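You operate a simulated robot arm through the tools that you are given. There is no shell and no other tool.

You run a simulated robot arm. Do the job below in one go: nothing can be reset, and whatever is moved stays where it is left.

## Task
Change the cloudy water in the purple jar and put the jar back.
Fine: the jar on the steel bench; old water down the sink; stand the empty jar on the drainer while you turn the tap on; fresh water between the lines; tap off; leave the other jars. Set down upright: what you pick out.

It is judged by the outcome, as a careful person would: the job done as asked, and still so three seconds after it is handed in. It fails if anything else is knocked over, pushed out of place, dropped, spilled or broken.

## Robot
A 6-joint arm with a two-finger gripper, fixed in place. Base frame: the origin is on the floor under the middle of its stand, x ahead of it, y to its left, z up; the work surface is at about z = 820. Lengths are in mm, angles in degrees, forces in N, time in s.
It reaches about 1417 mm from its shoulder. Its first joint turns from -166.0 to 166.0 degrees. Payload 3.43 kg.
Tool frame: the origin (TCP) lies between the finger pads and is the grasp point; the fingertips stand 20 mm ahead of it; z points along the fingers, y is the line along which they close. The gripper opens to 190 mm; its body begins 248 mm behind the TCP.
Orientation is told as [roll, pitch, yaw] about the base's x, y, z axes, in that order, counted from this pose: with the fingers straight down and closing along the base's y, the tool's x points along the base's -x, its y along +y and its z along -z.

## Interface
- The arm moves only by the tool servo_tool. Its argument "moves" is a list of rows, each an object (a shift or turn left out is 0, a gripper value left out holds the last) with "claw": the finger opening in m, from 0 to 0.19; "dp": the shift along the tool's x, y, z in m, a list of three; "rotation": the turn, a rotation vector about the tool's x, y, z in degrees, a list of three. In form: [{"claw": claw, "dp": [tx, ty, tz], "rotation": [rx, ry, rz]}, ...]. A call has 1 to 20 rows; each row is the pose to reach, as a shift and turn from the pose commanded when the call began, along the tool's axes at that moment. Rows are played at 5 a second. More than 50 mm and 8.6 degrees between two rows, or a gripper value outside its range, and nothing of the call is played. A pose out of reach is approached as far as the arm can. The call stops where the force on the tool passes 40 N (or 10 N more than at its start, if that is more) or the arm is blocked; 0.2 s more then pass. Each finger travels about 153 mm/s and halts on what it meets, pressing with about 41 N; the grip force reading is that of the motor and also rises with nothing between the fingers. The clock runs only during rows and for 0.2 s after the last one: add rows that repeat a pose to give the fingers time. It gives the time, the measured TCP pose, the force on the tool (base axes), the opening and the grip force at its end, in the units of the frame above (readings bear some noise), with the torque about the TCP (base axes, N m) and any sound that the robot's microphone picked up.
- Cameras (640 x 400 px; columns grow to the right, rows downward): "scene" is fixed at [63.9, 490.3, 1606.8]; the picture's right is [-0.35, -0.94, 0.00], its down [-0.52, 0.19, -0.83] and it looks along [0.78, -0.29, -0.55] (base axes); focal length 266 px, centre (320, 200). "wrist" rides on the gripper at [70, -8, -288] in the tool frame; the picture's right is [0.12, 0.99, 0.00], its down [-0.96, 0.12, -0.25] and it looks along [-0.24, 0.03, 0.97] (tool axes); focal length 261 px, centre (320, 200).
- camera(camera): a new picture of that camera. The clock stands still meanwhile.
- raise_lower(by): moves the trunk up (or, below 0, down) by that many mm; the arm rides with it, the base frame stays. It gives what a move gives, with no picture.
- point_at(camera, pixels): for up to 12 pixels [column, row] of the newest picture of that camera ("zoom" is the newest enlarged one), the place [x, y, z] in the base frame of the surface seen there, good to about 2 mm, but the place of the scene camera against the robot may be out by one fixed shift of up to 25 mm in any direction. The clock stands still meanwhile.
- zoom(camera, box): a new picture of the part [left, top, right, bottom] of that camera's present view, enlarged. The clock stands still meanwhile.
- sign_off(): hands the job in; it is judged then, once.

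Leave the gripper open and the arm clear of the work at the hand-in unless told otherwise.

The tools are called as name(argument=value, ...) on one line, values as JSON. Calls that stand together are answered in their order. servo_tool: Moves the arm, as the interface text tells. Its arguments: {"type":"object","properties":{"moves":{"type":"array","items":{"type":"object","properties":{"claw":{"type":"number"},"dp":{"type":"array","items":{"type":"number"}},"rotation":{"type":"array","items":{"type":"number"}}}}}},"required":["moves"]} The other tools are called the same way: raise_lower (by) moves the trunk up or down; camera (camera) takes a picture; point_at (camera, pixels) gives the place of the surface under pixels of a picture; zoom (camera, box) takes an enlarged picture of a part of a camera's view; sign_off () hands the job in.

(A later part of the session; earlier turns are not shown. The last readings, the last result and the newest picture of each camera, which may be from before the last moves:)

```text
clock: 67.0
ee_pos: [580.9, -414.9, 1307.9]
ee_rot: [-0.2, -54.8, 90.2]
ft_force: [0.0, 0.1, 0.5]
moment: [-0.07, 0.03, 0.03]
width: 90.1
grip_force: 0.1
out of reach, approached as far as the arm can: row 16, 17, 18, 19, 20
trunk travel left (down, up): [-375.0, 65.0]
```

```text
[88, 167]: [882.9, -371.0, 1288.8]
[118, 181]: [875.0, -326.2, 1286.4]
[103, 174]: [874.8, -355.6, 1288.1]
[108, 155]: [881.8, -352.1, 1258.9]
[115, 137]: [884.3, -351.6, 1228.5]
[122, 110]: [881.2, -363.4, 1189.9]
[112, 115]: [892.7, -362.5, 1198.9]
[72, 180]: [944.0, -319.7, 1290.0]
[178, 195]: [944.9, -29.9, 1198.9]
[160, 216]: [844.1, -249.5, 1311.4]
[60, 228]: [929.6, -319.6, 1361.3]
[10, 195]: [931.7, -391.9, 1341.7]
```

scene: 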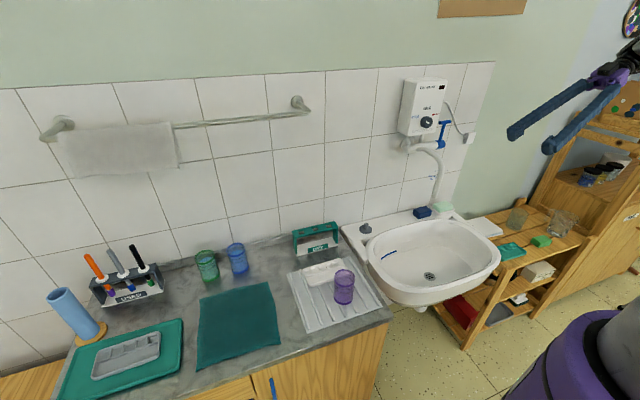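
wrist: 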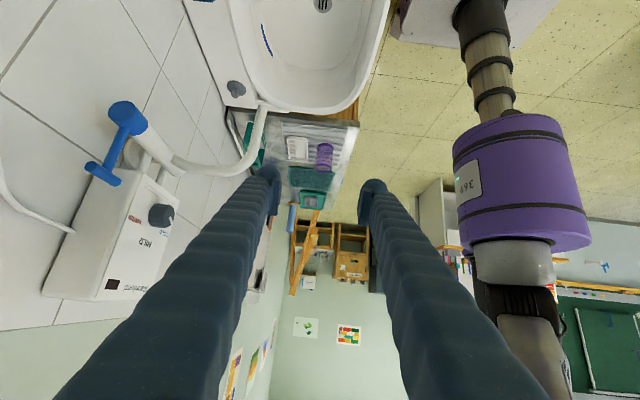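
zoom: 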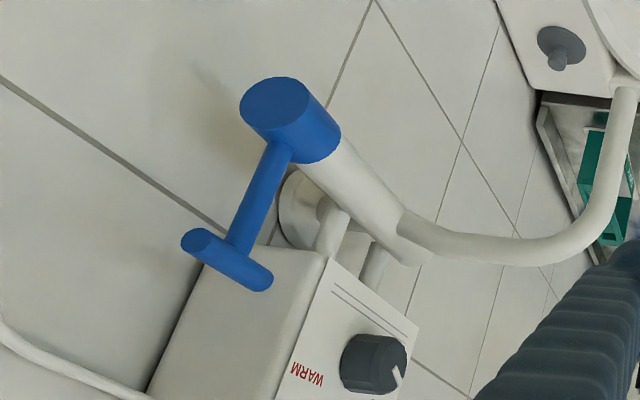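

The lever stem is at about (882, −345.5), the T-bar at z 1287 and the pivot at z 1190. I'll come in on a 45° heading and straddle the stem just below the T-bar. First I'll turn to heading 45° while moving to (760, −460, 1270), well clear of the tap.

servo_tool(moves=[{"claw": 0.06, "dp": [0.0028, -0.009, -0.0008], "rotation": [1.84, 0, 1.29]}, {"dp": [0.0091, -0.0286, -0.0024], "rotation": [5.9, 0, 4.13]}, {"dp": [0.0159, -0.0501, -0.0042], "rotation": [10.32, 0, 7.23]}, {"dp": [0.0228, -0.0716, -0.006], "rotation": [14.74, 0, 10.32]}, {"dp": [0.0296, -0.0931, -0.0079], "rotation": [19.17, 0, 13.42]}, {"dp": [0.0364, -0.1146, -0.0097], "rotation": [23.59, 0, 16.52]}, {"dp": [0.0432, -0.136, -0.0115], "rotation": [28.01, 0, 19.62]}, {"dp": [0.0501, -0.1575, -0.0133], "rotation": [32.44, 0, 22.71]}, {"dp": [0.0551, -0.1733, -0.0146], "rotation": [35.7, 0, 25.0]}, {"dp": [0.0569, -0.179, -0.0151], "rotation": [36.86, 0, 25.81]}, {"dp": [0.0569, -0.179, -0.0151], "rotation": [36.86, 0, 25.81]}])

camera(camera="wrist")

camera(camera="scene")

```text
clock: 69.4
ee_pos: [761.8, -461.3, 1267.8]
ee_rot: [0.1, -55.1, 45.1]
ft_force: [-0.1, -0.4, -0.5]
moment: [-0.01, 0.0, 0.02]
width: 59.8
grip_force: 0.1
trunk travel left (down, up): [-375.0, 65.0]
```

```text
taken
```

wrist: 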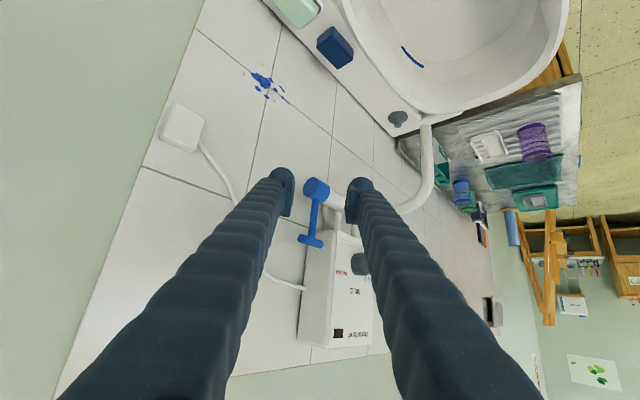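

```text
taken
```

scene: 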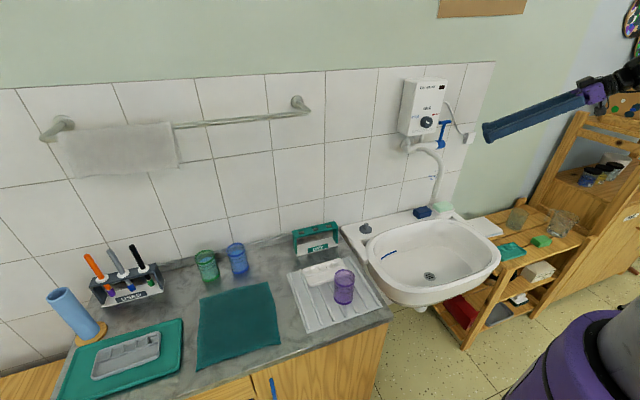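

The lever is now framed between the fingers: T-bar at about (310,240), collar at about (317,187). I'll zoom in and measure it again from here.

zoom(camera="wrist", box=[250, 160, 390, 270])

point_at(camera="wrist", pixels=[[299, 238], [321, 245], [310, 241], [313, 220], [314, 205], [318, 187], [309, 182], [328, 192], [305, 290], [332, 235], [360, 240], [300, 285]])

```text
3.64 times, centred on (320, 215) of wrist
```

zoom: 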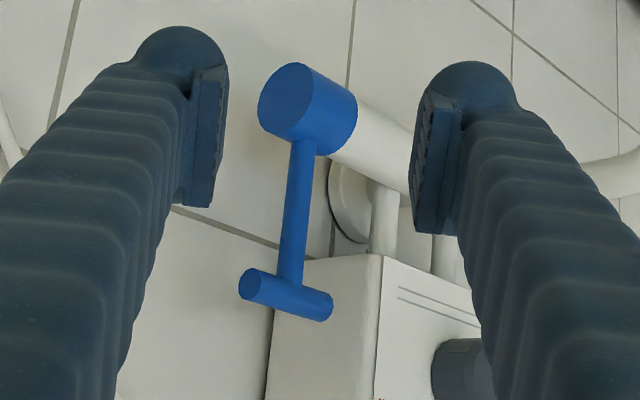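

```text
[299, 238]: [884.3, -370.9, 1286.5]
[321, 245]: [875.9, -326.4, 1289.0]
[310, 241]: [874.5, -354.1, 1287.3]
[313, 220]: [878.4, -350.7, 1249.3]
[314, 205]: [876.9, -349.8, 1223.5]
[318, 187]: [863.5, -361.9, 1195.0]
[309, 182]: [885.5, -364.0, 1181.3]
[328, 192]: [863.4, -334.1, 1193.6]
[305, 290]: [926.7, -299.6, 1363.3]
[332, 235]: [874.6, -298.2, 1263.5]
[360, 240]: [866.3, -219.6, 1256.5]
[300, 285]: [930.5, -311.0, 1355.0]
```

I'll lower to z 1243, set the opening to 52 mm, and advance horizontally along the 45° heading, stopping 50 mm short to check alignment.

servo_tool(moves=[{"claw": 0.052, "dp": [0.0104, -0.0034, 0.0284]}, {"dp": [-0.0022, -0.0034, 0.0464]}, {"dp": [-0.0148, -0.0034, 0.0644]}, {"dp": [-0.0274, -0.0034, 0.0824]}, {"dp": [-0.04, -0.0034, 0.1004]}, {"dp": [-0.0526, -0.0034, 0.1184]}, {"dp": [-0.0526, -0.0034, 0.1184]}])

zoom(camera="wrist", box=[250, 130, 390, 270])

zoom(camera="scene", box=[390, 90, 510, 170])

```text
clock: 71.0
ee_pos: [856.3, -373.4, 1242.3]
ee_rot: [0.0, -55.1, 45.0]
ft_force: [0.1, -0.1, -0.3]
moment: [-0.03, 0.02, -0.03]
width: 51.9
grip_force: 0.3
trunk travel left (down, up): [-375.0, 65.0]
```

```text
2.86 times, centred on (320, 200) of wrist
```

zoom: 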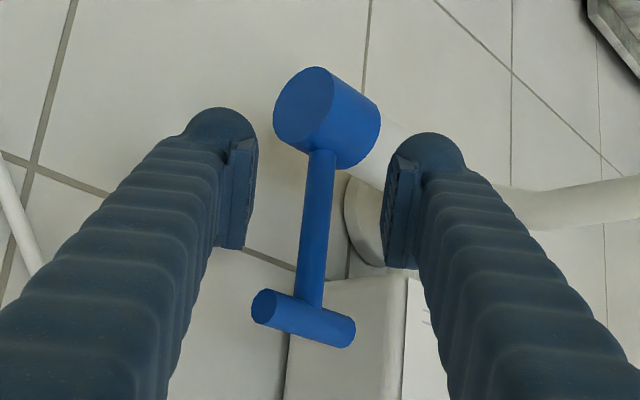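

```text
5.00 times, centred on (450, 130) of scene
```

zoom: 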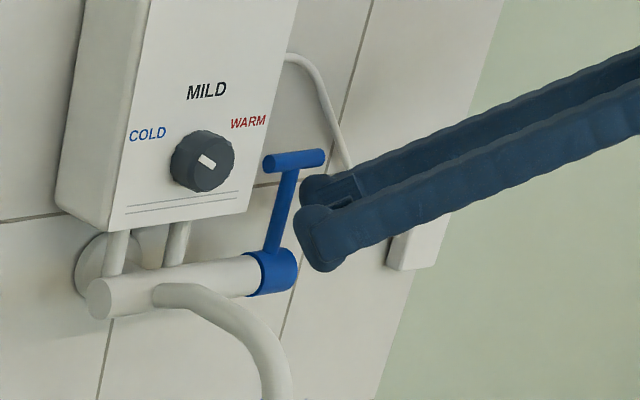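

Alignment is good, with the stem centred between the fingers below the T-bar. I'll advance the last ~47 mm slowly.

servo_tool(moves=[{"dp": [-0.0055, 0, 0.0079]}, {"dp": [-0.011, 0, 0.0158]}, {"dp": [-0.0166, 0, 0.0236]}, {"dp": [-0.0221, 0, 0.0315]}, {"dp": [-0.0276, 0, 0.0394]}, {"dp": [-0.0276, 0, 0.0394]}])

zoom(camera="wrist", box=[250, 130, 390, 270])

zoom(camera="scene", box=[390, 90, 510, 170])

```text
clock: 72.3
ee_pos: [887.0, -348.7, 1241.6]
ee_rot: [-0.3, -54.9, 45.0]
ft_force: [-4.7, -9.3, 1.1]
moment: [0.08, 0.07, 0.33]
width: 50.3
grip_force: 0.1
trunk travel left (down, up): [-375.0, 65.0]
stopped in row 6: the force on the tool passed its limit at 63 N (the readings are from after the stop); the commanded pose is now the measured one
```

```text
2.86 times, centred on (320, 200) of wrist
```

zoom: 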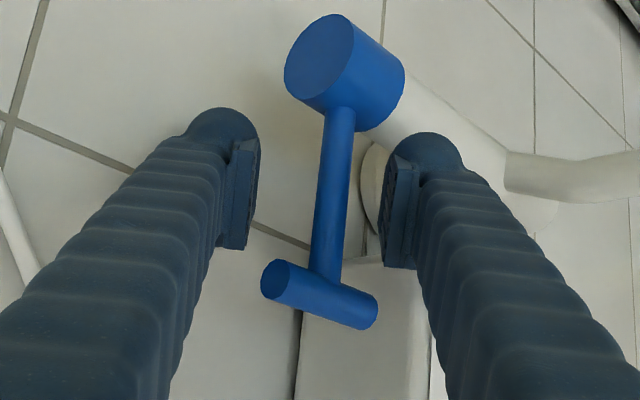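

```text
5.00 times, centred on (450, 130) of scene
```

zoom: 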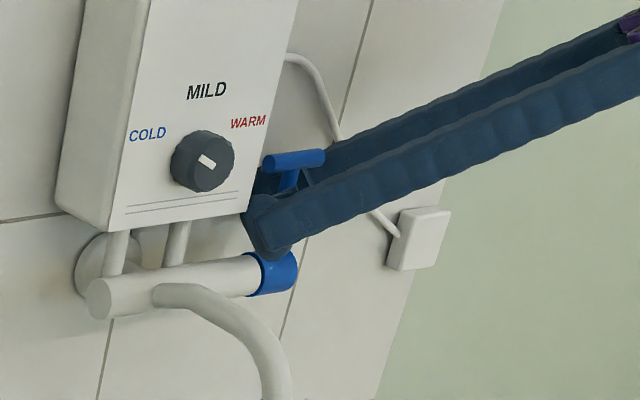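

The force spiked: the front-left finger brushed the heater's lower right corner, and the arm stopped itself. Nothing looks displaced. I'll back off 12 mm, narrow the opening to 36 mm, re-centre on the stem, drop 4 mm and come in again.

servo_tool(moves=[{"dp": [0.0069, 0, -0.0098]}, {"dp": [0.0069, 0, -0.0098], "claw": 0.036}, {"dp": [0.0069, 0, -0.0098], "claw": 0.036}, {"dp": [0.0102, 0.0054, -0.0075]}, {"dp": [0.0102, 0.0054, -0.0075]}])

zoom(camera="wrist", box=[250, 130, 390, 270])

zoom(camera="scene", box=[400, 70, 480, 170])

```text
clock: 73.5
ee_pos: [875.8, -347.7, 1237.8]
ee_rot: [-0.2, -54.8, 45.0]
ft_force: [-0.3, -0.5, -0.1]
moment: [-0.01, -0.01, -0.04]
width: 35.8
grip_force: 0.0
trunk travel left (down, up): [-375.0, 65.0]
```

```text
2.86 times, centred on (320, 200) of wrist
```

zoom: 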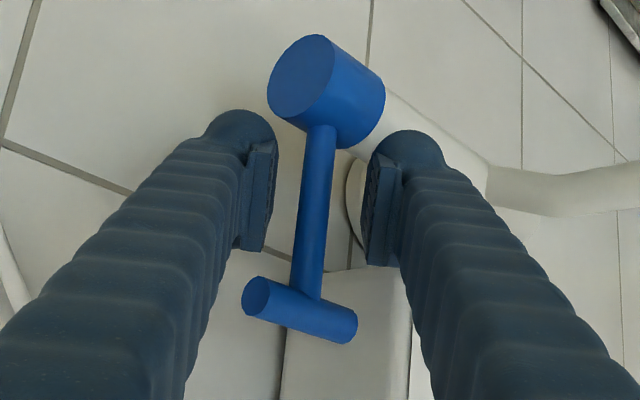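

```text
4.00 times, centred on (440, 120) of scene
```

zoom: 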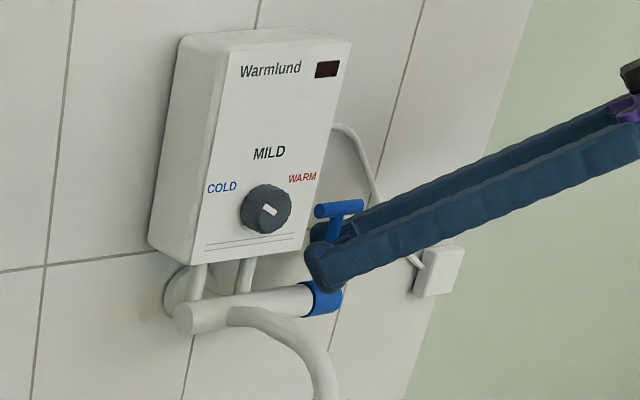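

The stem is centred and about 16 mm ahead of the pads. I'll advance 13 mm slowly.

servo_tool(moves=[{"dp": [-0.0025, -0.0007, 0.0035]}, {"dp": [-0.005, -0.0014, 0.0071]}, {"dp": [-0.0075, -0.002, 0.0106]}, {"dp": [-0.0075, -0.002, 0.0106]}])

zoom(camera="wrist", box=[250, 130, 390, 270])

```text
clock: 74.5
ee_pos: [885.8, -340.9, 1238.0]
ee_rot: [-0.2, -55.0, 45.0]
ft_force: [-1.2, -1.0, 0.4]
moment: [0.0, -0.02, 0.06]
width: 36.0
grip_force: 0.2
trunk travel left (down, up): [-375.0, 65.0]
```

```text
2.86 times, centred on (320, 200) of wrist
```

zoom: 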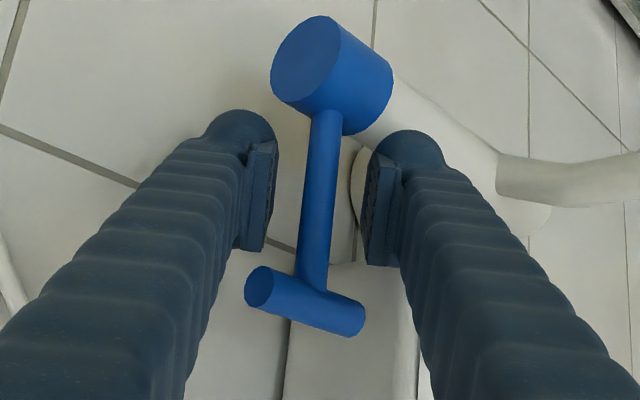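

No contact. I'll narrow the fingers loosely round the stem to 20 mm and swing with the lever about its pivot, toward me by about 28°. The tool rotates along with it so nothing binds.

servo_tool(moves=[{"claw": 0.02}, {"claw": 0.02}, {"dp": [0.0012, 0.0024, -0.002], "rotation": [1.62, -2.83, -2.32]}, {"dp": [0.0027, 0.0048, -0.0039], "rotation": [3.24, -5.66, -4.63]}, {"dp": [0.0043, 0.0071, -0.0057], "rotation": [4.87, -8.49, -6.95]}, {"dp": [0.0061, 0.0095, -0.0073], "rotation": [6.49, -11.31, -9.27]}, {"dp": [0.0081, 0.0118, -0.0087], "rotation": [8.11, -14.14, -11.58]}, {"dp": [0.0102, 0.014, -0.01], "rotation": [9.73, -16.97, -13.9]}, {"dp": [0.0125, 0.0163, -0.0111], "rotation": [11.36, -19.8, -16.22]}, {"dp": [0.0125, 0.0163, -0.0111], "rotation": [11.36, -19.8, -16.22]}])

zoom(camera="wrist", box=[250, 130, 390, 270])

camera(camera="scene")

```text
clock: 76.7
ee_pos: [862.1, -340.8, 1235.3]
ee_rot: [-54.8, -65.8, 93.6]
ft_force: [-0.8, -0.6, 0.3]
moment: [-0.04, -0.02, -0.01]
width: 19.9
grip_force: 0.0
trunk travel left (down, up): [-375.0, 65.0]
```

```text
2.86 times, centred on (320, 200) of wrist
```

zoom: 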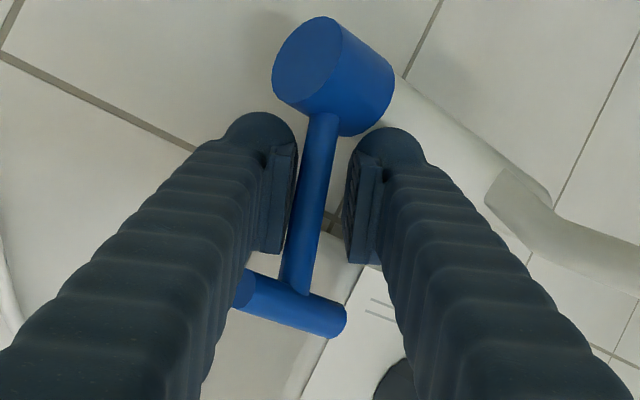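

```text
taken
```

scene: 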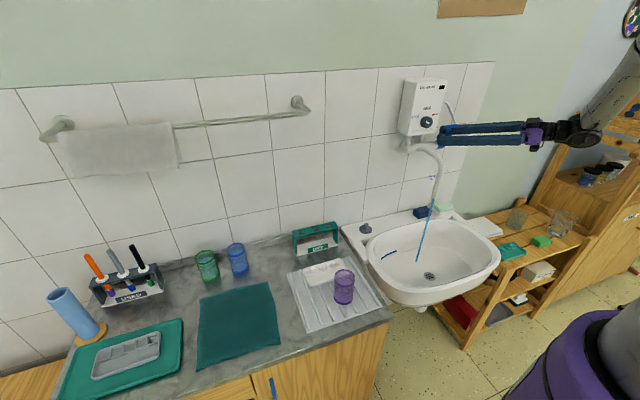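

Water is flowing from the spout. I'll zoom in on the stream and lever.

zoom(camera="scene", box=[380, 90, 520, 290])

zoom(camera="scene", box=[400, 160, 470, 270])

point_at(camera="zoom", pixels=[[330, 115], [322, 135], [315, 165], [300, 210], [285, 260], [275, 300], [335, 90], [337, 60], [320, 150], [308, 185], [292, 235], [280, 285]])

```text
2.00 times, centred on (450, 190) of scene
```

zoom: 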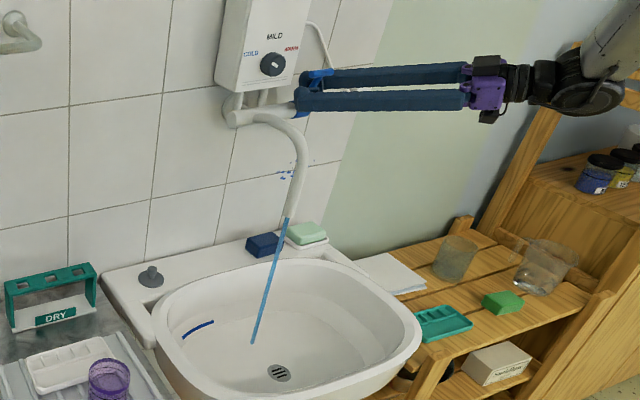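

```text
3.64 times, centred on (435, 215) of scene
```

zoom: 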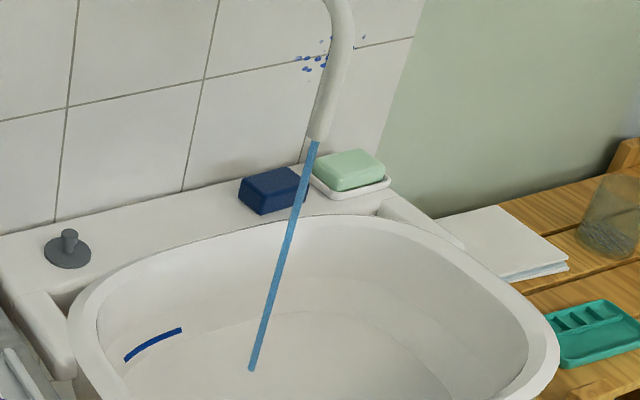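

```text
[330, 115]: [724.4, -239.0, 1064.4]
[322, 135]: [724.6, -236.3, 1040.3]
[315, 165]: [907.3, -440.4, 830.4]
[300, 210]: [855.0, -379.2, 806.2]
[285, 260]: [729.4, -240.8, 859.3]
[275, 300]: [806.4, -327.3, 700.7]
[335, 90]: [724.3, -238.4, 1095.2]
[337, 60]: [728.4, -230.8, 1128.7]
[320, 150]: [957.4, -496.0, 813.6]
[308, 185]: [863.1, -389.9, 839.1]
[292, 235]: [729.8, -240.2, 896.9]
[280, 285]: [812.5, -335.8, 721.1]
```

The stream falls vertically at about (721, −229), well inside the basin. The lever is at about 24° with a moderate flow, which is easy to control. Now I'll loosen the fingers and back out along the finger direction, leaving the lever as it is.

servo_tool(moves=[{"claw": 0.036}, {"claw": 0.036}, {"dp": [0, 0, -0.015]}, {"dp": [0, 0, -0.035]}, {"dp": [0, 0, -0.06]}, {"dp": [0, 0, -0.09]}, {"dp": [0, 0, -0.12]}, {"dp": [0, 0, -0.15]}, {"dp": [0, 0, -0.15]}])

camera(camera="wrist")

zoom(camera="scene", box=[380, 90, 540, 290])

```text
clock: 78.7
ee_pos: [745.3, -427.5, 1269.9]
ee_rot: [-54.6, -65.8, 93.6]
ft_force: [0.2, -0.7, 0.3]
moment: [-0.03, 0.01, 0.02]
width: 35.8
grip_force: 0.0
trunk travel left (down, up): [-375.0, 65.0]
```

```text
taken
```

wrist: 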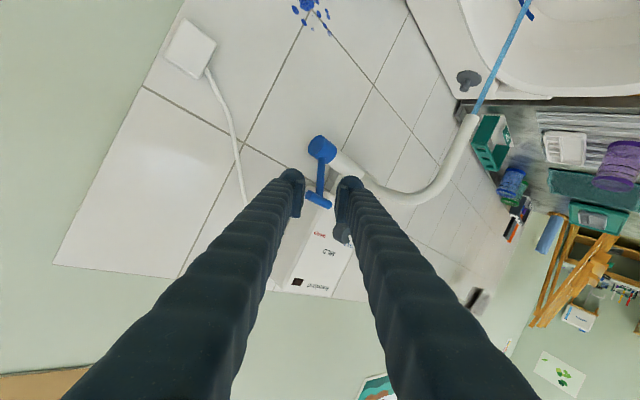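

```text
2.00 times, centred on (460, 190) of scene
```

zoom: 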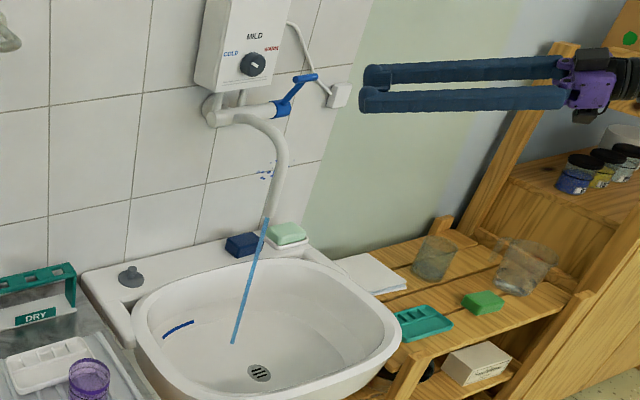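

Clean exit, and the tap stays on. I'll use the wrist camera to measure the stream, spout tip and lever's new position accurately.

point_at(camera="wrist", pixels=[[473, 116], [468, 130], [480, 97], [490, 78], [500, 59], [508, 43], [515, 30], [307, 195], [329, 205], [320, 185], [321, 170], [322, 150]])

zoom(camera="wrist", box=[270, 110, 370, 230])

```text
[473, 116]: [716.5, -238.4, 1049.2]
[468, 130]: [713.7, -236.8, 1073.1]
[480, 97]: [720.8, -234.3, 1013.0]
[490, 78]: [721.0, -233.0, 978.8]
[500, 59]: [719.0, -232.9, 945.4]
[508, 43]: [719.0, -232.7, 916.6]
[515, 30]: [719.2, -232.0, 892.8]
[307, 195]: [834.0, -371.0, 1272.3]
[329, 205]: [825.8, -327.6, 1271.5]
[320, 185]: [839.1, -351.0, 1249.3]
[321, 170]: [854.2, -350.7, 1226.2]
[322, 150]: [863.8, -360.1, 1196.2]
```

```text
3.33 times, centred on (320, 170) of wrist
```

zoom: 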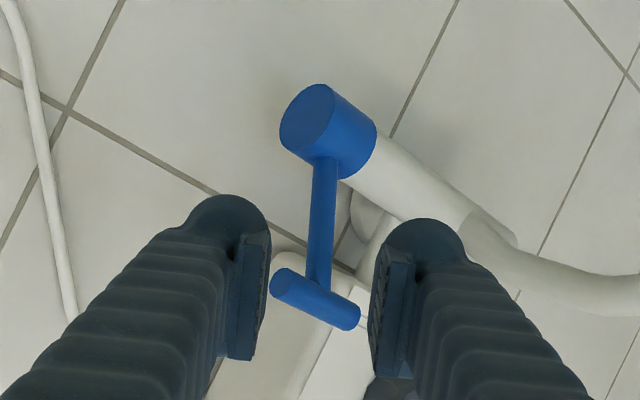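

The stream is centred at about (721, −230). The lever's T-bar is now at (834, −349, 1272), about 30° open. Next I'll go back for the jar, first un-tilting the tool in place and then turning to heading 90°.

servo_tool(moves=[{"claw": 0.09, "rotation": [-2.84, 4.95, 4.06]}, {"rotation": [-5.68, 9.9, 8.11]}, {"rotation": [-8.52, 14.85, 12.17]}, {"rotation": [-11.36, 19.8, 16.22]}, {"rotation": [-11.36, 19.8, 16.22]}])

```text
clock: 79.9
ee_pos: [744.1, -428.5, 1269.1]
ee_rot: [-0.2, -54.7, 44.8]
ft_force: [0.9, 0.0, -0.3]
moment: [0.03, -0.03, 0.01]
width: 90.0
grip_force: 0.1
trunk travel left (down, up): [-375.0, 65.0]
```

Now turning to heading 90° while moving to (590, −350, 1200).

servo_tool(moves=[{"dp": [0.0044, 0.0082, -0.0002], "rotation": [-1.84, 0, -1.29]}, {"dp": [0.014, 0.0263, -0.0007], "rotation": [-5.9, 0, -4.13]}, {"dp": [0.0245, 0.0459, -0.0012], "rotation": [-10.32, 0, -7.23]}, {"dp": [0.035, 0.0656, -0.0018], "rotation": [-14.74, 0, -10.32]}, {"dp": [0.0454, 0.0853, -0.0023], "rotation": [-19.17, 0, -13.42]}, {"dp": [0.0559, 0.105, -0.0028], "rotation": [-23.59, 0, -16.52]}, {"dp": [0.0664, 0.1247, -0.0033], "rotation": [-28.01, 0, -19.62]}, {"dp": [0.0769, 0.1444, -0.0039], "rotation": [-32.44, 0, -22.71]}, {"dp": [0.0847, 0.159, -0.0043], "rotation": [-35.7, 0, -25.0]}, {"dp": [0.0874, 0.1641, -0.0044], "rotation": [-36.86, 0, -25.81]}, {"dp": [0.0874, 0.1641, -0.0044], "rotation": [-36.86, 0, -25.81]}])

```text
clock: 82.3
ee_pos: [591.5, -348.6, 1200.6]
ee_rot: [0.0, -54.8, 89.8]
ft_force: [-0.4, 0.6, 0.2]
moment: [-0.02, 0.02, 0.03]
width: 90.1
grip_force: 0.0
trunk travel left (down, up): [-375.0, 65.0]
```

Now back across to (603, 100, 1058).

servo_tool(moves=[{"dp": [-0.0028, -0.0002, 0.009]}, {"dp": [-0.0084, -0.0007, 0.027]}, {"dp": [-0.0155, -0.0013, 0.0494]}, {"dp": [-0.0246, -0.002, 0.0786]}, {"dp": [-0.0351, -0.0029, 0.1123]}, {"dp": [-0.0457, -0.0037, 0.146]}, {"dp": [-0.0562, -0.0046, 0.1797]}, {"dp": [-0.0667, -0.0055, 0.2134]}, {"dp": [-0.0773, -0.0063, 0.2471]}, {"dp": [-0.0878, -0.0072, 0.2808]}, {"dp": [-0.0984, -0.0081, 0.3145]}, {"dp": [-0.1089, -0.0089, 0.3482]}, {"dp": [-0.1187, -0.0097, 0.3797]}, {"dp": [-0.1279, -0.0105, 0.4089]}, {"dp": [-0.1349, -0.011, 0.4313]}, {"dp": [-0.1405, -0.0115, 0.4493]}, {"dp": [-0.1405, -0.0115, 0.4493]}])

```text
clock: 85.9
ee_pos: [605.8, 99.0, 1055.8]
ee_rot: [0.0, -54.7, 89.8]
ft_force: [0.2, -0.6, -0.2]
moment: [0.01, 0.01, -0.04]
width: 90.2
grip_force: 0.1
trunk travel left (down, up): [-375.0, 65.0]
```

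Turning to heading 112° and moving to the standoff behind the jar at (588, 162, 1014).

servo_tool(moves=[{"dp": [-0.0003, 0.0026, 0.0114], "rotation": [-2.74, 0, -1.92]}, {"dp": [-0.0009, 0.0066, 0.0288], "rotation": [-6.94, 0, -4.86]}, {"dp": [-0.0014, 0.0108, 0.0471], "rotation": [-11.33, 0, -7.93]}, {"dp": [-0.002, 0.015, 0.0653], "rotation": [-15.71, 0, -11.0]}, {"dp": [-0.0023, 0.0175, 0.0759], "rotation": [-18.27, 0, -12.79]}, {"dp": [-0.0023, 0.0175, 0.0759], "rotation": [-18.27, 0, -12.79]}])

camera(camera="wrist")

camera(camera="scene")

```text
clock: 87.3
ee_pos: [588.3, 162.6, 1014.5]
ee_rot: [0.3, -54.7, 112.0]
ft_force: [-0.6, -0.1, -0.1]
moment: [0.01, 0.01, -0.01]
width: 90.2
grip_force: 0.0
trunk travel left (down, up): [-375.0, 65.0]
```

```text
taken
```

wrist: 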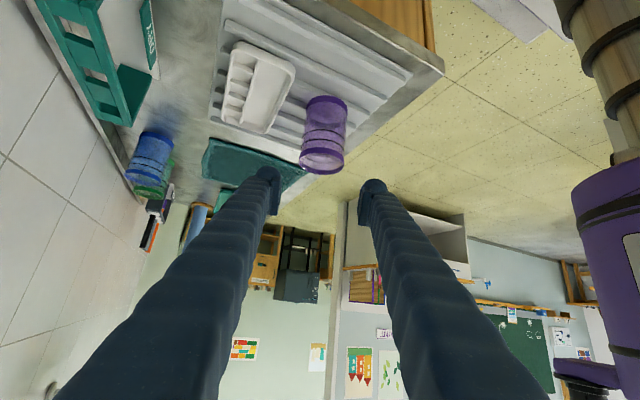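

```text
taken
```

scene: 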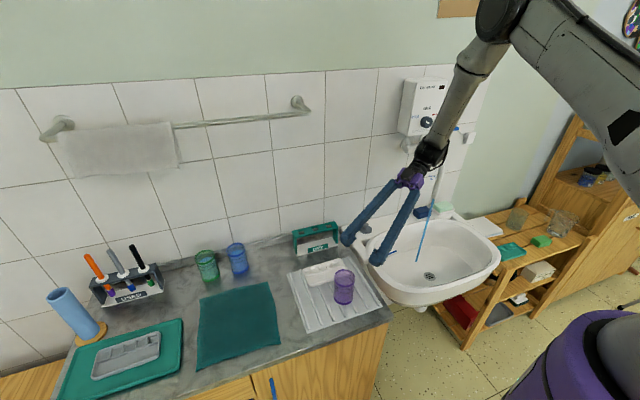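

Same standoff pose as when I left the jar. Reversing that path: down 60 mm, then forward 100 mm onto the jar.

servo_tool(moves=[{"dp": [0.0164, 0, 0.0115]}, {"dp": [0.0328, 0, 0.0229]}, {"dp": [0.0492, 0, 0.0344]}, {"dp": [0.0492, 0, 0.0594]}, {"dp": [0.0492, 0, 0.0844]}, {"dp": [0.0492, 0, 0.1094]}, {"dp": [0.0492, 0, 0.1244]}, {"dp": [0.0492, 0, 0.1344]}, {"dp": [0.0492, 0, 0.1344]}])

zoom(camera="wrist", box=[220, 60, 420, 240])

zoom(camera="scene", box=[290, 230, 390, 310])

```text
clock: 89.3
ee_pos: [557.4, 238.8, 897.8]
ee_rot: [0.3, -54.8, 111.9]
ft_force: [-0.3, 0.0, -0.6]
moment: [-0.03, -0.03, -0.03]
width: 90.3
grip_force: 0.0
trunk travel left (down, up): [-375.0, 65.0]
```

```text
2.22 times, centred on (320, 150) of wrist
```

zoom: 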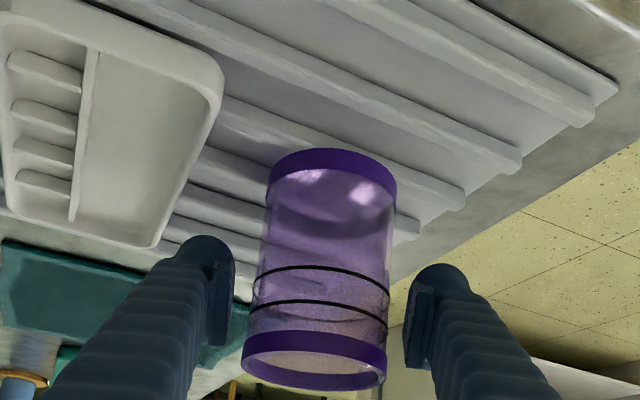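

```text
5.00 times, centred on (340, 270) of scene
```

zoom: 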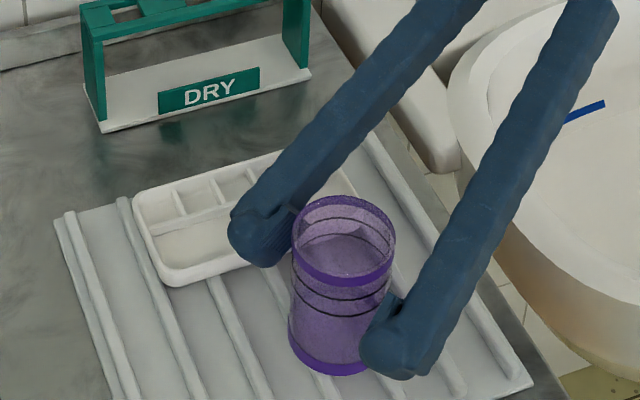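

Back in the same grip position. Closing fully on the jar as in the grip that held.

servo_tool(moves=[{"claw": 0.08}, {"claw": 0.072}, {"claw": 0.064}, {"claw": 0.04}, {"claw": 0.0}, {"claw": 0.0}, {"claw": 0.0}])

zoom(camera="wrist", box=[220, 60, 420, 240])

```text
clock: 90.9
ee_pos: [557.4, 238.1, 897.2]
ee_rot: [0.3, -54.8, 111.9]
ft_force: [-0.3, 0.2, 0.1]
moment: [-0.06, 0.04, 0.03]
width: 62.4
grip_force: 41.2
trunk travel left (down, up): [-375.0, 65.0]
```

```text
2.22 times, centred on (320, 150) of wrist
```

zoom: 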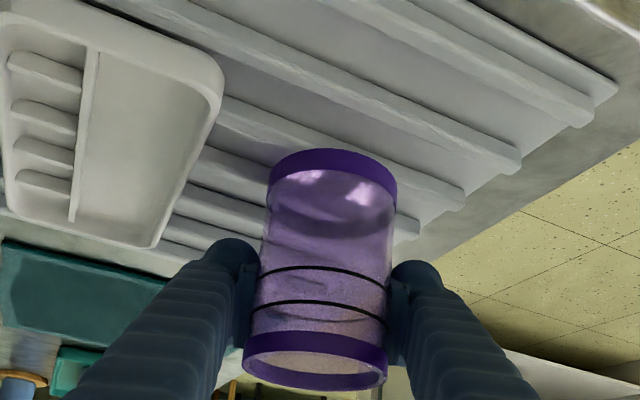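

Held at 62.4 mm. Lifting straight up 60 mm slowly and checking the hold.

servo_tool(moves=[{"dp": [-0.0025, 0, -0.0017]}, {"dp": [-0.0082, 0, -0.0057]}, {"dp": [-0.0164, 0, -0.0115]}, {"dp": [-0.0246, 0, -0.0172]}, {"dp": [-0.0328, 0, -0.0229]}, {"dp": [-0.041, 0, -0.0287]}, {"dp": [-0.0492, 0, -0.0344]}, {"dp": [-0.0492, 0, -0.0344]}])

zoom(camera="wrist", box=[220, 60, 420, 240])

zoom(camera="scene", box=[290, 200, 450, 320])

```text
clock: 92.7
ee_pos: [558.0, 237.8, 957.5]
ee_rot: [0.1, -54.8, 111.8]
ft_force: [-0.2, -0.8, -0.5]
moment: [0.02, 0.02, -0.01]
width: 62.9
grip_force: 40.9
trunk travel left (down, up): [-375.0, 65.0]
```

```text
2.22 times, centred on (320, 150) of wrist
```

zoom: 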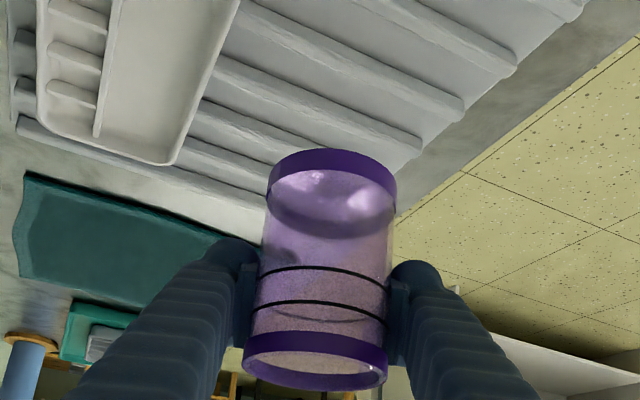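

```text
3.33 times, centred on (370, 260) of scene
```

zoom: 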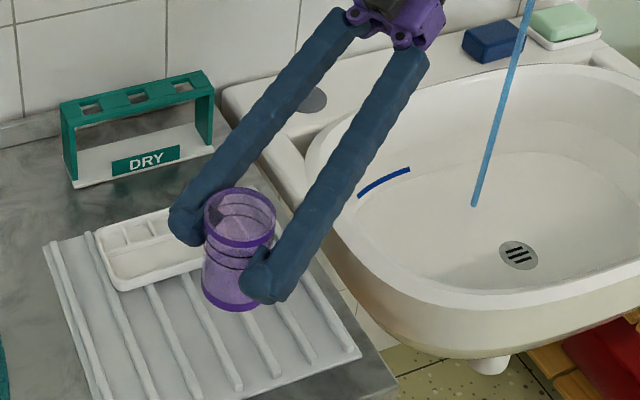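

Secure. Carrying it to (603, 100, 1040) while turning to heading 90°.

servo_tool(moves=[{"dp": [0.0005, 0.0003, -0.005], "rotation": [0.54, 0, 0.38]}, {"dp": [0.0017, 0.001, -0.0182], "rotation": [1.96, 0, 1.38]}, {"dp": [0.0034, 0.0021, -0.0365], "rotation": [3.93, 0, 2.75]}, {"dp": [0.0054, 0.0033, -0.058], "rotation": [6.25, 0, 4.38]}, {"dp": [0.0075, 0.0046, -0.0812], "rotation": [8.75, 0, 6.13]}, {"dp": [0.0097, 0.0059, -0.1045], "rotation": [11.25, 0, 7.88]}, {"dp": [0.0117, 0.0071, -0.126], "rotation": [13.57, 0, 9.5]}, {"dp": [0.0135, 0.0082, -0.1459], "rotation": [15.72, 0, 11.0]}, {"dp": [0.0149, 0.0091, -0.1608], "rotation": [17.32, 0, 12.13]}, {"dp": [0.0154, 0.0094, -0.1658], "rotation": [17.86, 0, 12.5]}, {"dp": [0.0154, 0.0094, -0.1658], "rotation": [17.86, 0, 12.5]}])

```text
clock: 95.1
ee_pos: [602.8, 101.2, 1039.1]
ee_rot: [0.1, -54.9, 90.2]
ft_force: [-0.2, 0.0, -0.6]
moment: [0.03, -0.04, 0.01]
width: 63.0
grip_force: 40.9
trunk travel left (down, up): [-375.0, 65.0]
```

Moving across to the right-front of the sink, (600, −310, 970), easing to heading 75°. From there I can bring the jar under the stream mouth-first without the fingers crossing the water.

servo_tool(moves=[{"dp": [0.0035, 0, -0.0036], "rotation": [0.15, 0, 0.1]}, {"dp": [0.0117, 0.0001, -0.0119], "rotation": [0.49, 0, 0.34]}, {"dp": [0.0249, 0.0002, -0.0253], "rotation": [1.04, 0, 0.73]}, {"dp": [0.041, 0.0004, -0.0416], "rotation": [1.72, 0, 1.2]}, {"dp": [0.06, 0.0006, -0.0609], "rotation": [2.52, 0, 1.76]}, {"dp": [0.0804, 0.0008, -0.0817], "rotation": [3.38, 0, 2.37]}, {"dp": [0.1024, 0.001, -0.104], "rotation": [4.3, 0, 3.01]}, {"dp": [0.1243, 0.0012, -0.1263], "rotation": [5.22, 0, 3.66]}, {"dp": [0.1463, 0.0014, -0.1486], "rotation": [6.15, 0, 4.3]}, {"dp": [0.1682, 0.0016, -0.1709], "rotation": [7.07, 0, 4.95]}, {"dp": [0.1901, 0.0018, -0.1932], "rotation": [7.99, 0, 5.59]}, {"dp": [0.2121, 0.002, -0.2155], "rotation": [8.91, 0, 6.24]}, {"dp": [0.2325, 0.0022, -0.2363], "rotation": [9.77, 0, 6.84]}, {"dp": [0.2516, 0.0024, -0.2556], "rotation": [10.57, 0, 7.4]}, {"dp": [0.2676, 0.0026, -0.2719], "rotation": [11.25, 0, 7.87]}, {"dp": [0.2808, 0.0027, -0.2853], "rotation": [11.8, 0, 8.26]}, {"dp": [0.2896, 0.0028, -0.2942], "rotation": [12.17, 0, 8.51]}, {"dp": [0.2925, 0.0028, -0.2972], "rotation": [12.29, 0, 8.6]}, {"dp": [0.2925, 0.0028, -0.2972], "rotation": [12.29, 0, 8.6]}])

camera(camera="wrist")

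camera(camera="scene")

```text
clock: 99.1
ee_pos: [599.9, -311.3, 973.1]
ee_rot: [0.0, -54.8, 75.3]
ft_force: [0.3, 0.2, -0.4]
moment: [-0.02, -0.01, -0.01]
width: 62.7
grip_force: 41.9
trunk travel left (down, up): [-375.0, 65.0]
```

```text
taken
```

wrist: 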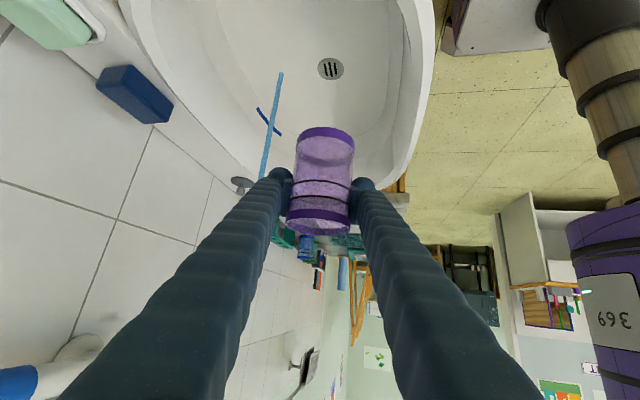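

```text
taken
```

scene: 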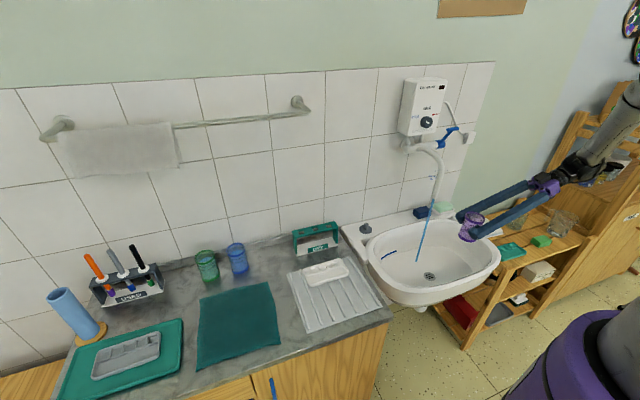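

I can measure the stream and the jar rim in the same wrist view, so any camera bias cancels out.

zoom(camera="wrist", box=[230, 60, 390, 250])

point_at(camera="wrist", pixels=[[264, 165], [266, 155], [269, 135], [272, 118], [276, 95], [290, 215], [349, 218], [318, 211], [320, 234], [299, 140], [351, 142], [325, 130]])

```text
2.11 times, centred on (310, 155) of wrist
```

zoom: 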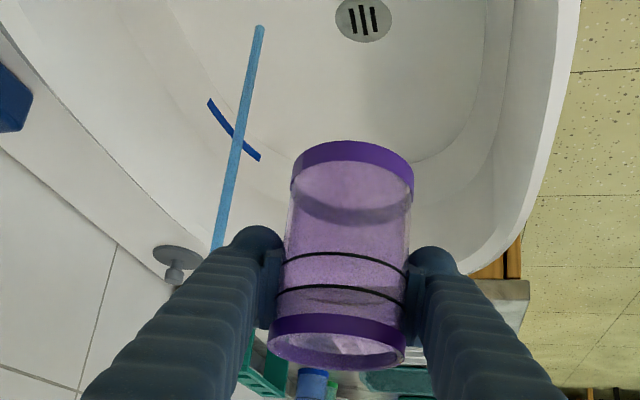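

```text
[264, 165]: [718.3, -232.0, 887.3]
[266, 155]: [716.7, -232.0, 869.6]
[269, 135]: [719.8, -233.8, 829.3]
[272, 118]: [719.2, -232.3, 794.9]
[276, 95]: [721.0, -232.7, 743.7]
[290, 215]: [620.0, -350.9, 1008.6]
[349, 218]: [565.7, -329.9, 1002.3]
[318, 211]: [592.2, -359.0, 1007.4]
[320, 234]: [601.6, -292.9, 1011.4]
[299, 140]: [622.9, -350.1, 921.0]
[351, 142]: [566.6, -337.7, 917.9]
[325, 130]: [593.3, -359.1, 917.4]
```

The jar axis is about (597, −326) and the stream centre about (721, −230). I'll move right to (696.5, −322, 968), in line with the stream along the tool heading.

servo_tool(moves=[{"dp": [-0.0003, -0.0072, 0.0011]}, {"dp": [-0.001, -0.024, 0.0036]}, {"dp": [-0.0019, -0.0457, 0.0068]}, {"dp": [-0.0028, -0.0673, 0.0101]}, {"dp": [-0.0036, -0.0866, 0.013]}, {"dp": [-0.004, -0.0962, 0.0144]}, {"dp": [-0.004, -0.0962, 0.0144]}])

camera(camera="wrist")

zoom(camera="scene", box=[390, 130, 550, 290])

```text
clock: 100.7
ee_pos: [698.7, -323.2, 967.8]
ee_rot: [0.0, -54.9, 75.3]
ft_force: [-0.2, 0.4, -0.8]
moment: [0.02, 0.02, 0.02]
width: 62.7
grip_force: 41.3
trunk travel left (down, up): [-375.0, 65.0]
```

```text
taken
```

wrist: 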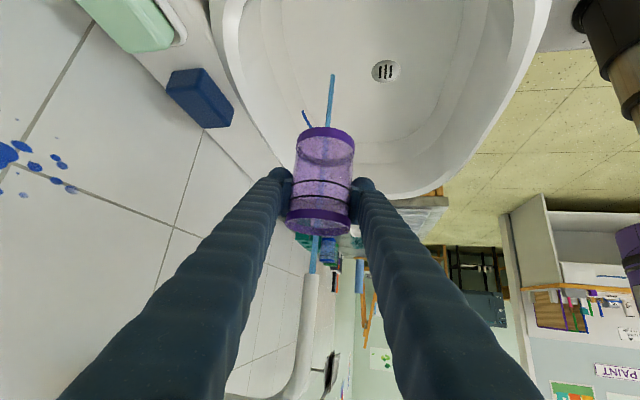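

```text
2.50 times, centred on (470, 210) of scene
```

zoom: 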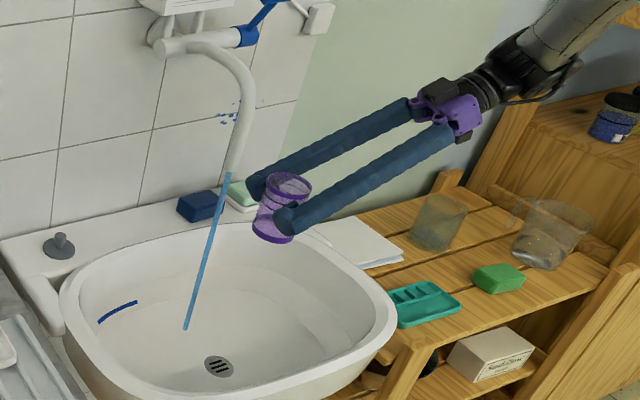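

Aligned: the stream runs behind the jar in this view. I'll advance 110 mm so the mouth comes under the stream, then check at once.

servo_tool(moves=[{"dp": [-0.0086, 0.0003, 0.0123]}, {"dp": [-0.0201, 0.0008, 0.0287]}, {"dp": [-0.0344, 0.0013, 0.0491]}, {"dp": [-0.0488, 0.0018, 0.0696]}, {"dp": [-0.0634, 0.0024, 0.0905]}])

zoom(camera="wrist", box=[230, 60, 410, 270])

zoom(camera="scene", box=[390, 150, 490, 260])

```text
clock: 101.9
ee_pos: [723.7, -215.3, 967.3]
ee_rot: [0.0, -54.7, 75.3]
ft_force: [-0.2, 0.0, -1.2]
moment: [0.0, 0.0, 0.02]
width: 62.8
grip_force: 41.8
trunk travel left (down, up): [-375.0, 65.0]
```

```text
1.90 times, centred on (320, 165) of wrist
```

zoom: 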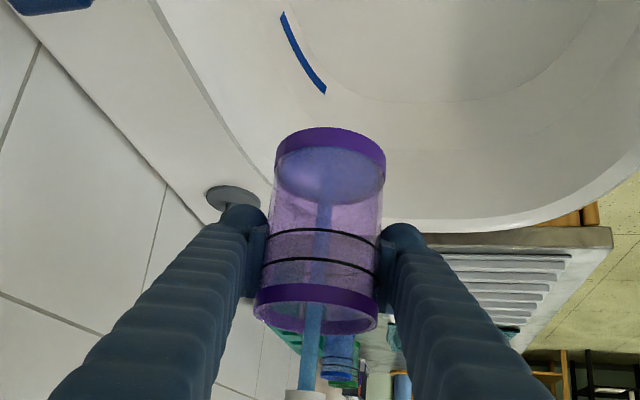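

```text
3.64 times, centred on (440, 205) of scene
```

zoom: 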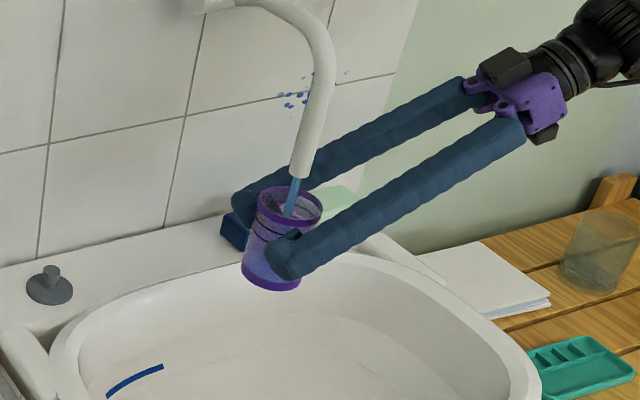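

The stream drops into the middle of the jar, which is starting to fill. I'll hold 0.6 s and look again to judge the rate.

servo_tool(moves=[{"claw": 0.0}, {"claw": 0.0}])

zoom(camera="wrist", box=[270, 110, 370, 240])

zoom(camera="scene", box=[430, 190, 490, 240])

```text
clock: 102.5
ee_pos: [723.8, -214.0, 966.3]
ee_rot: [0.0, -54.7, 75.4]
ft_force: [-0.1, -0.1, -0.3]
moment: [-0.01, 0.01, -0.05]
width: 62.6
grip_force: 40.9
trunk travel left (down, up): [-375.0, 65.0]
```

```text
3.08 times, centred on (320, 175) of wrist
```

zoom: 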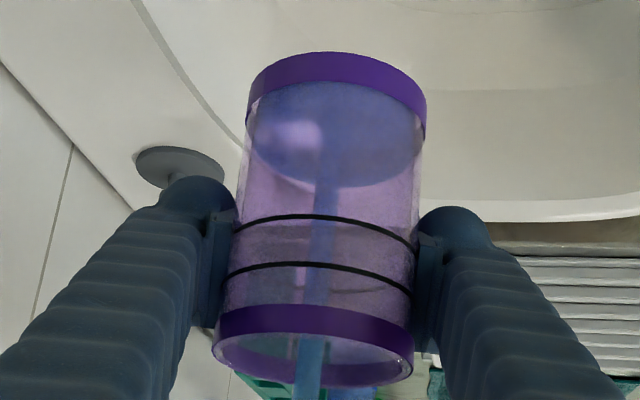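

```text
8.00 times, centred on (460, 215) of scene
```

zoom: 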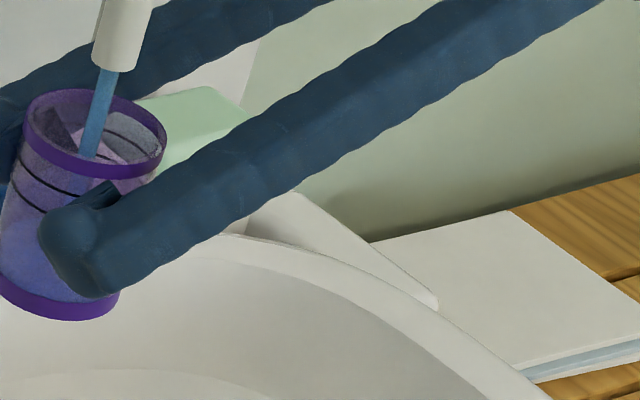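

The level is still low. I'll get a numeric reading of the water surface from the wrist zoom.

zoom(camera="wrist", box=[270, 110, 370, 240])

point_at(camera="zoom", pixels=[[290, 150], [370, 150], [280, 110], [380, 110], [340, 180], [335, 60], [240, 225], [330, 220], [330, 270], [300, 320], [310, 345], [350, 130]])

```text
3.08 times, centred on (320, 175) of wrist
```

zoom: 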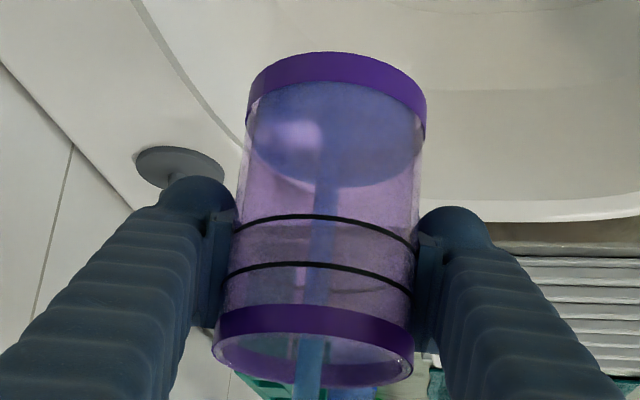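

```text
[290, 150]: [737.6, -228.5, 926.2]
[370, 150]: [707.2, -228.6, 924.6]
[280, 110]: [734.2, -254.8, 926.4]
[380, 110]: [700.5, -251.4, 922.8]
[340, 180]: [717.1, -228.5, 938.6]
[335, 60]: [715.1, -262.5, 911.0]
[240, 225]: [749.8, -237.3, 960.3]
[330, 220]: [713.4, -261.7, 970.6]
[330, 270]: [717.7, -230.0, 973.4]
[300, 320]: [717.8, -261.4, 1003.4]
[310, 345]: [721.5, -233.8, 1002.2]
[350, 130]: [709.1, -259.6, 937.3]
```

Water is at z ≈ 925.5 and the jar base at ≈ 906.5, so about 19 mm deep after roughly 1 s of filling. Before adding more, I'll measure the two line heights exactly with a tighter zoom.

zoom(camera="wrist", box=[295, 165, 345, 215])

```text
8.00 times, centred on (320, 190) of wrist
```

zoom: 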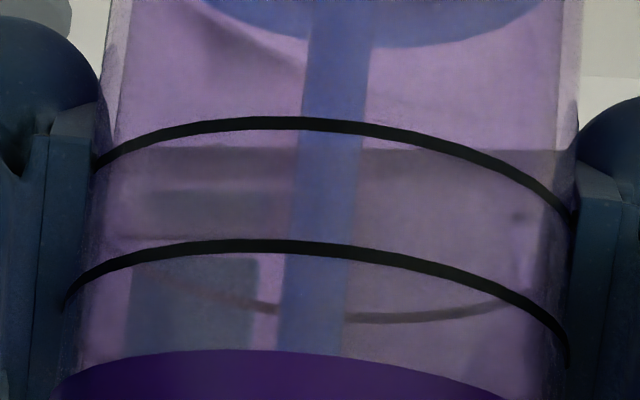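

I'll read points right on both black lines, plus the rim band edge.

point_at(camera="zoom", pixels=[[270, 124], [200, 128], [400, 134], [470, 155], [270, 246], [200, 248], [400, 258], [470, 278], [250, 352], [150, 140], [150, 258], [520, 305]])

```text
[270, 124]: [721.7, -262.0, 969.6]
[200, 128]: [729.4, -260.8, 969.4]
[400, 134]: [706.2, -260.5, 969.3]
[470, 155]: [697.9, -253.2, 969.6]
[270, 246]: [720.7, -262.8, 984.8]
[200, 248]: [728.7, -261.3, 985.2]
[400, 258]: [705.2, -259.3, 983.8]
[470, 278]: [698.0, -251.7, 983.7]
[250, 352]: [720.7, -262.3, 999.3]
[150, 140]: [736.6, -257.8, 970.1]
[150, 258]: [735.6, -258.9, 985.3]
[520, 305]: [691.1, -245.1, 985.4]
```

The lines are at z 969.6 (lower) and 984.8 (upper), so I'm aiming for about 977. I'll hold 1.0 s more and re-measure the level.

servo_tool(moves=[{"claw": 0.0}, {"claw": 0.0}, {"claw": 0.0}, {"claw": 0.0}])

zoom(camera="wrist", box=[270, 110, 370, 240])

point_at(camera="zoom", pixels=[[290, 150], [370, 150], [290, 170], [370, 170], [290, 190], [370, 190], [290, 130], [370, 130], [280, 205], [375, 205], [270, 160], [390, 160]])

```text
clock: 103.5
ee_pos: [722.8, -214.5, 968.0]
ee_rot: [0.0, -54.8, 75.3]
ft_force: [0.6, 1.2, -1.4]
moment: [0.01, -0.04, 0.01]
width: 62.9
grip_force: 40.9
trunk travel left (down, up): [-375.0, 65.0]
```

```text
3.08 times, centred on (320, 175) of wrist
```

zoom: 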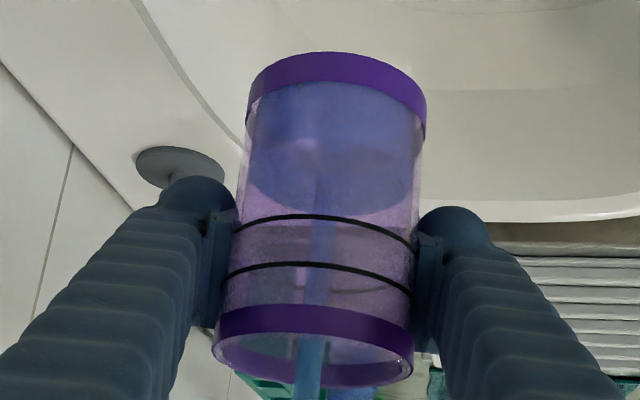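

```text
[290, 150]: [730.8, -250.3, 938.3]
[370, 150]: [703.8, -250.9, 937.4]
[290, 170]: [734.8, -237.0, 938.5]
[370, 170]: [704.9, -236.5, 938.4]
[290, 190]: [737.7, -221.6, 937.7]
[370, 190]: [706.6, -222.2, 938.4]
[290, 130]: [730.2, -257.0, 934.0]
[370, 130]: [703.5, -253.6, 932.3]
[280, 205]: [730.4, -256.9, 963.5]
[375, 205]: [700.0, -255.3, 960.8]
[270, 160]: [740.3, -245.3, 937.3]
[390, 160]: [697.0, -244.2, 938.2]
```

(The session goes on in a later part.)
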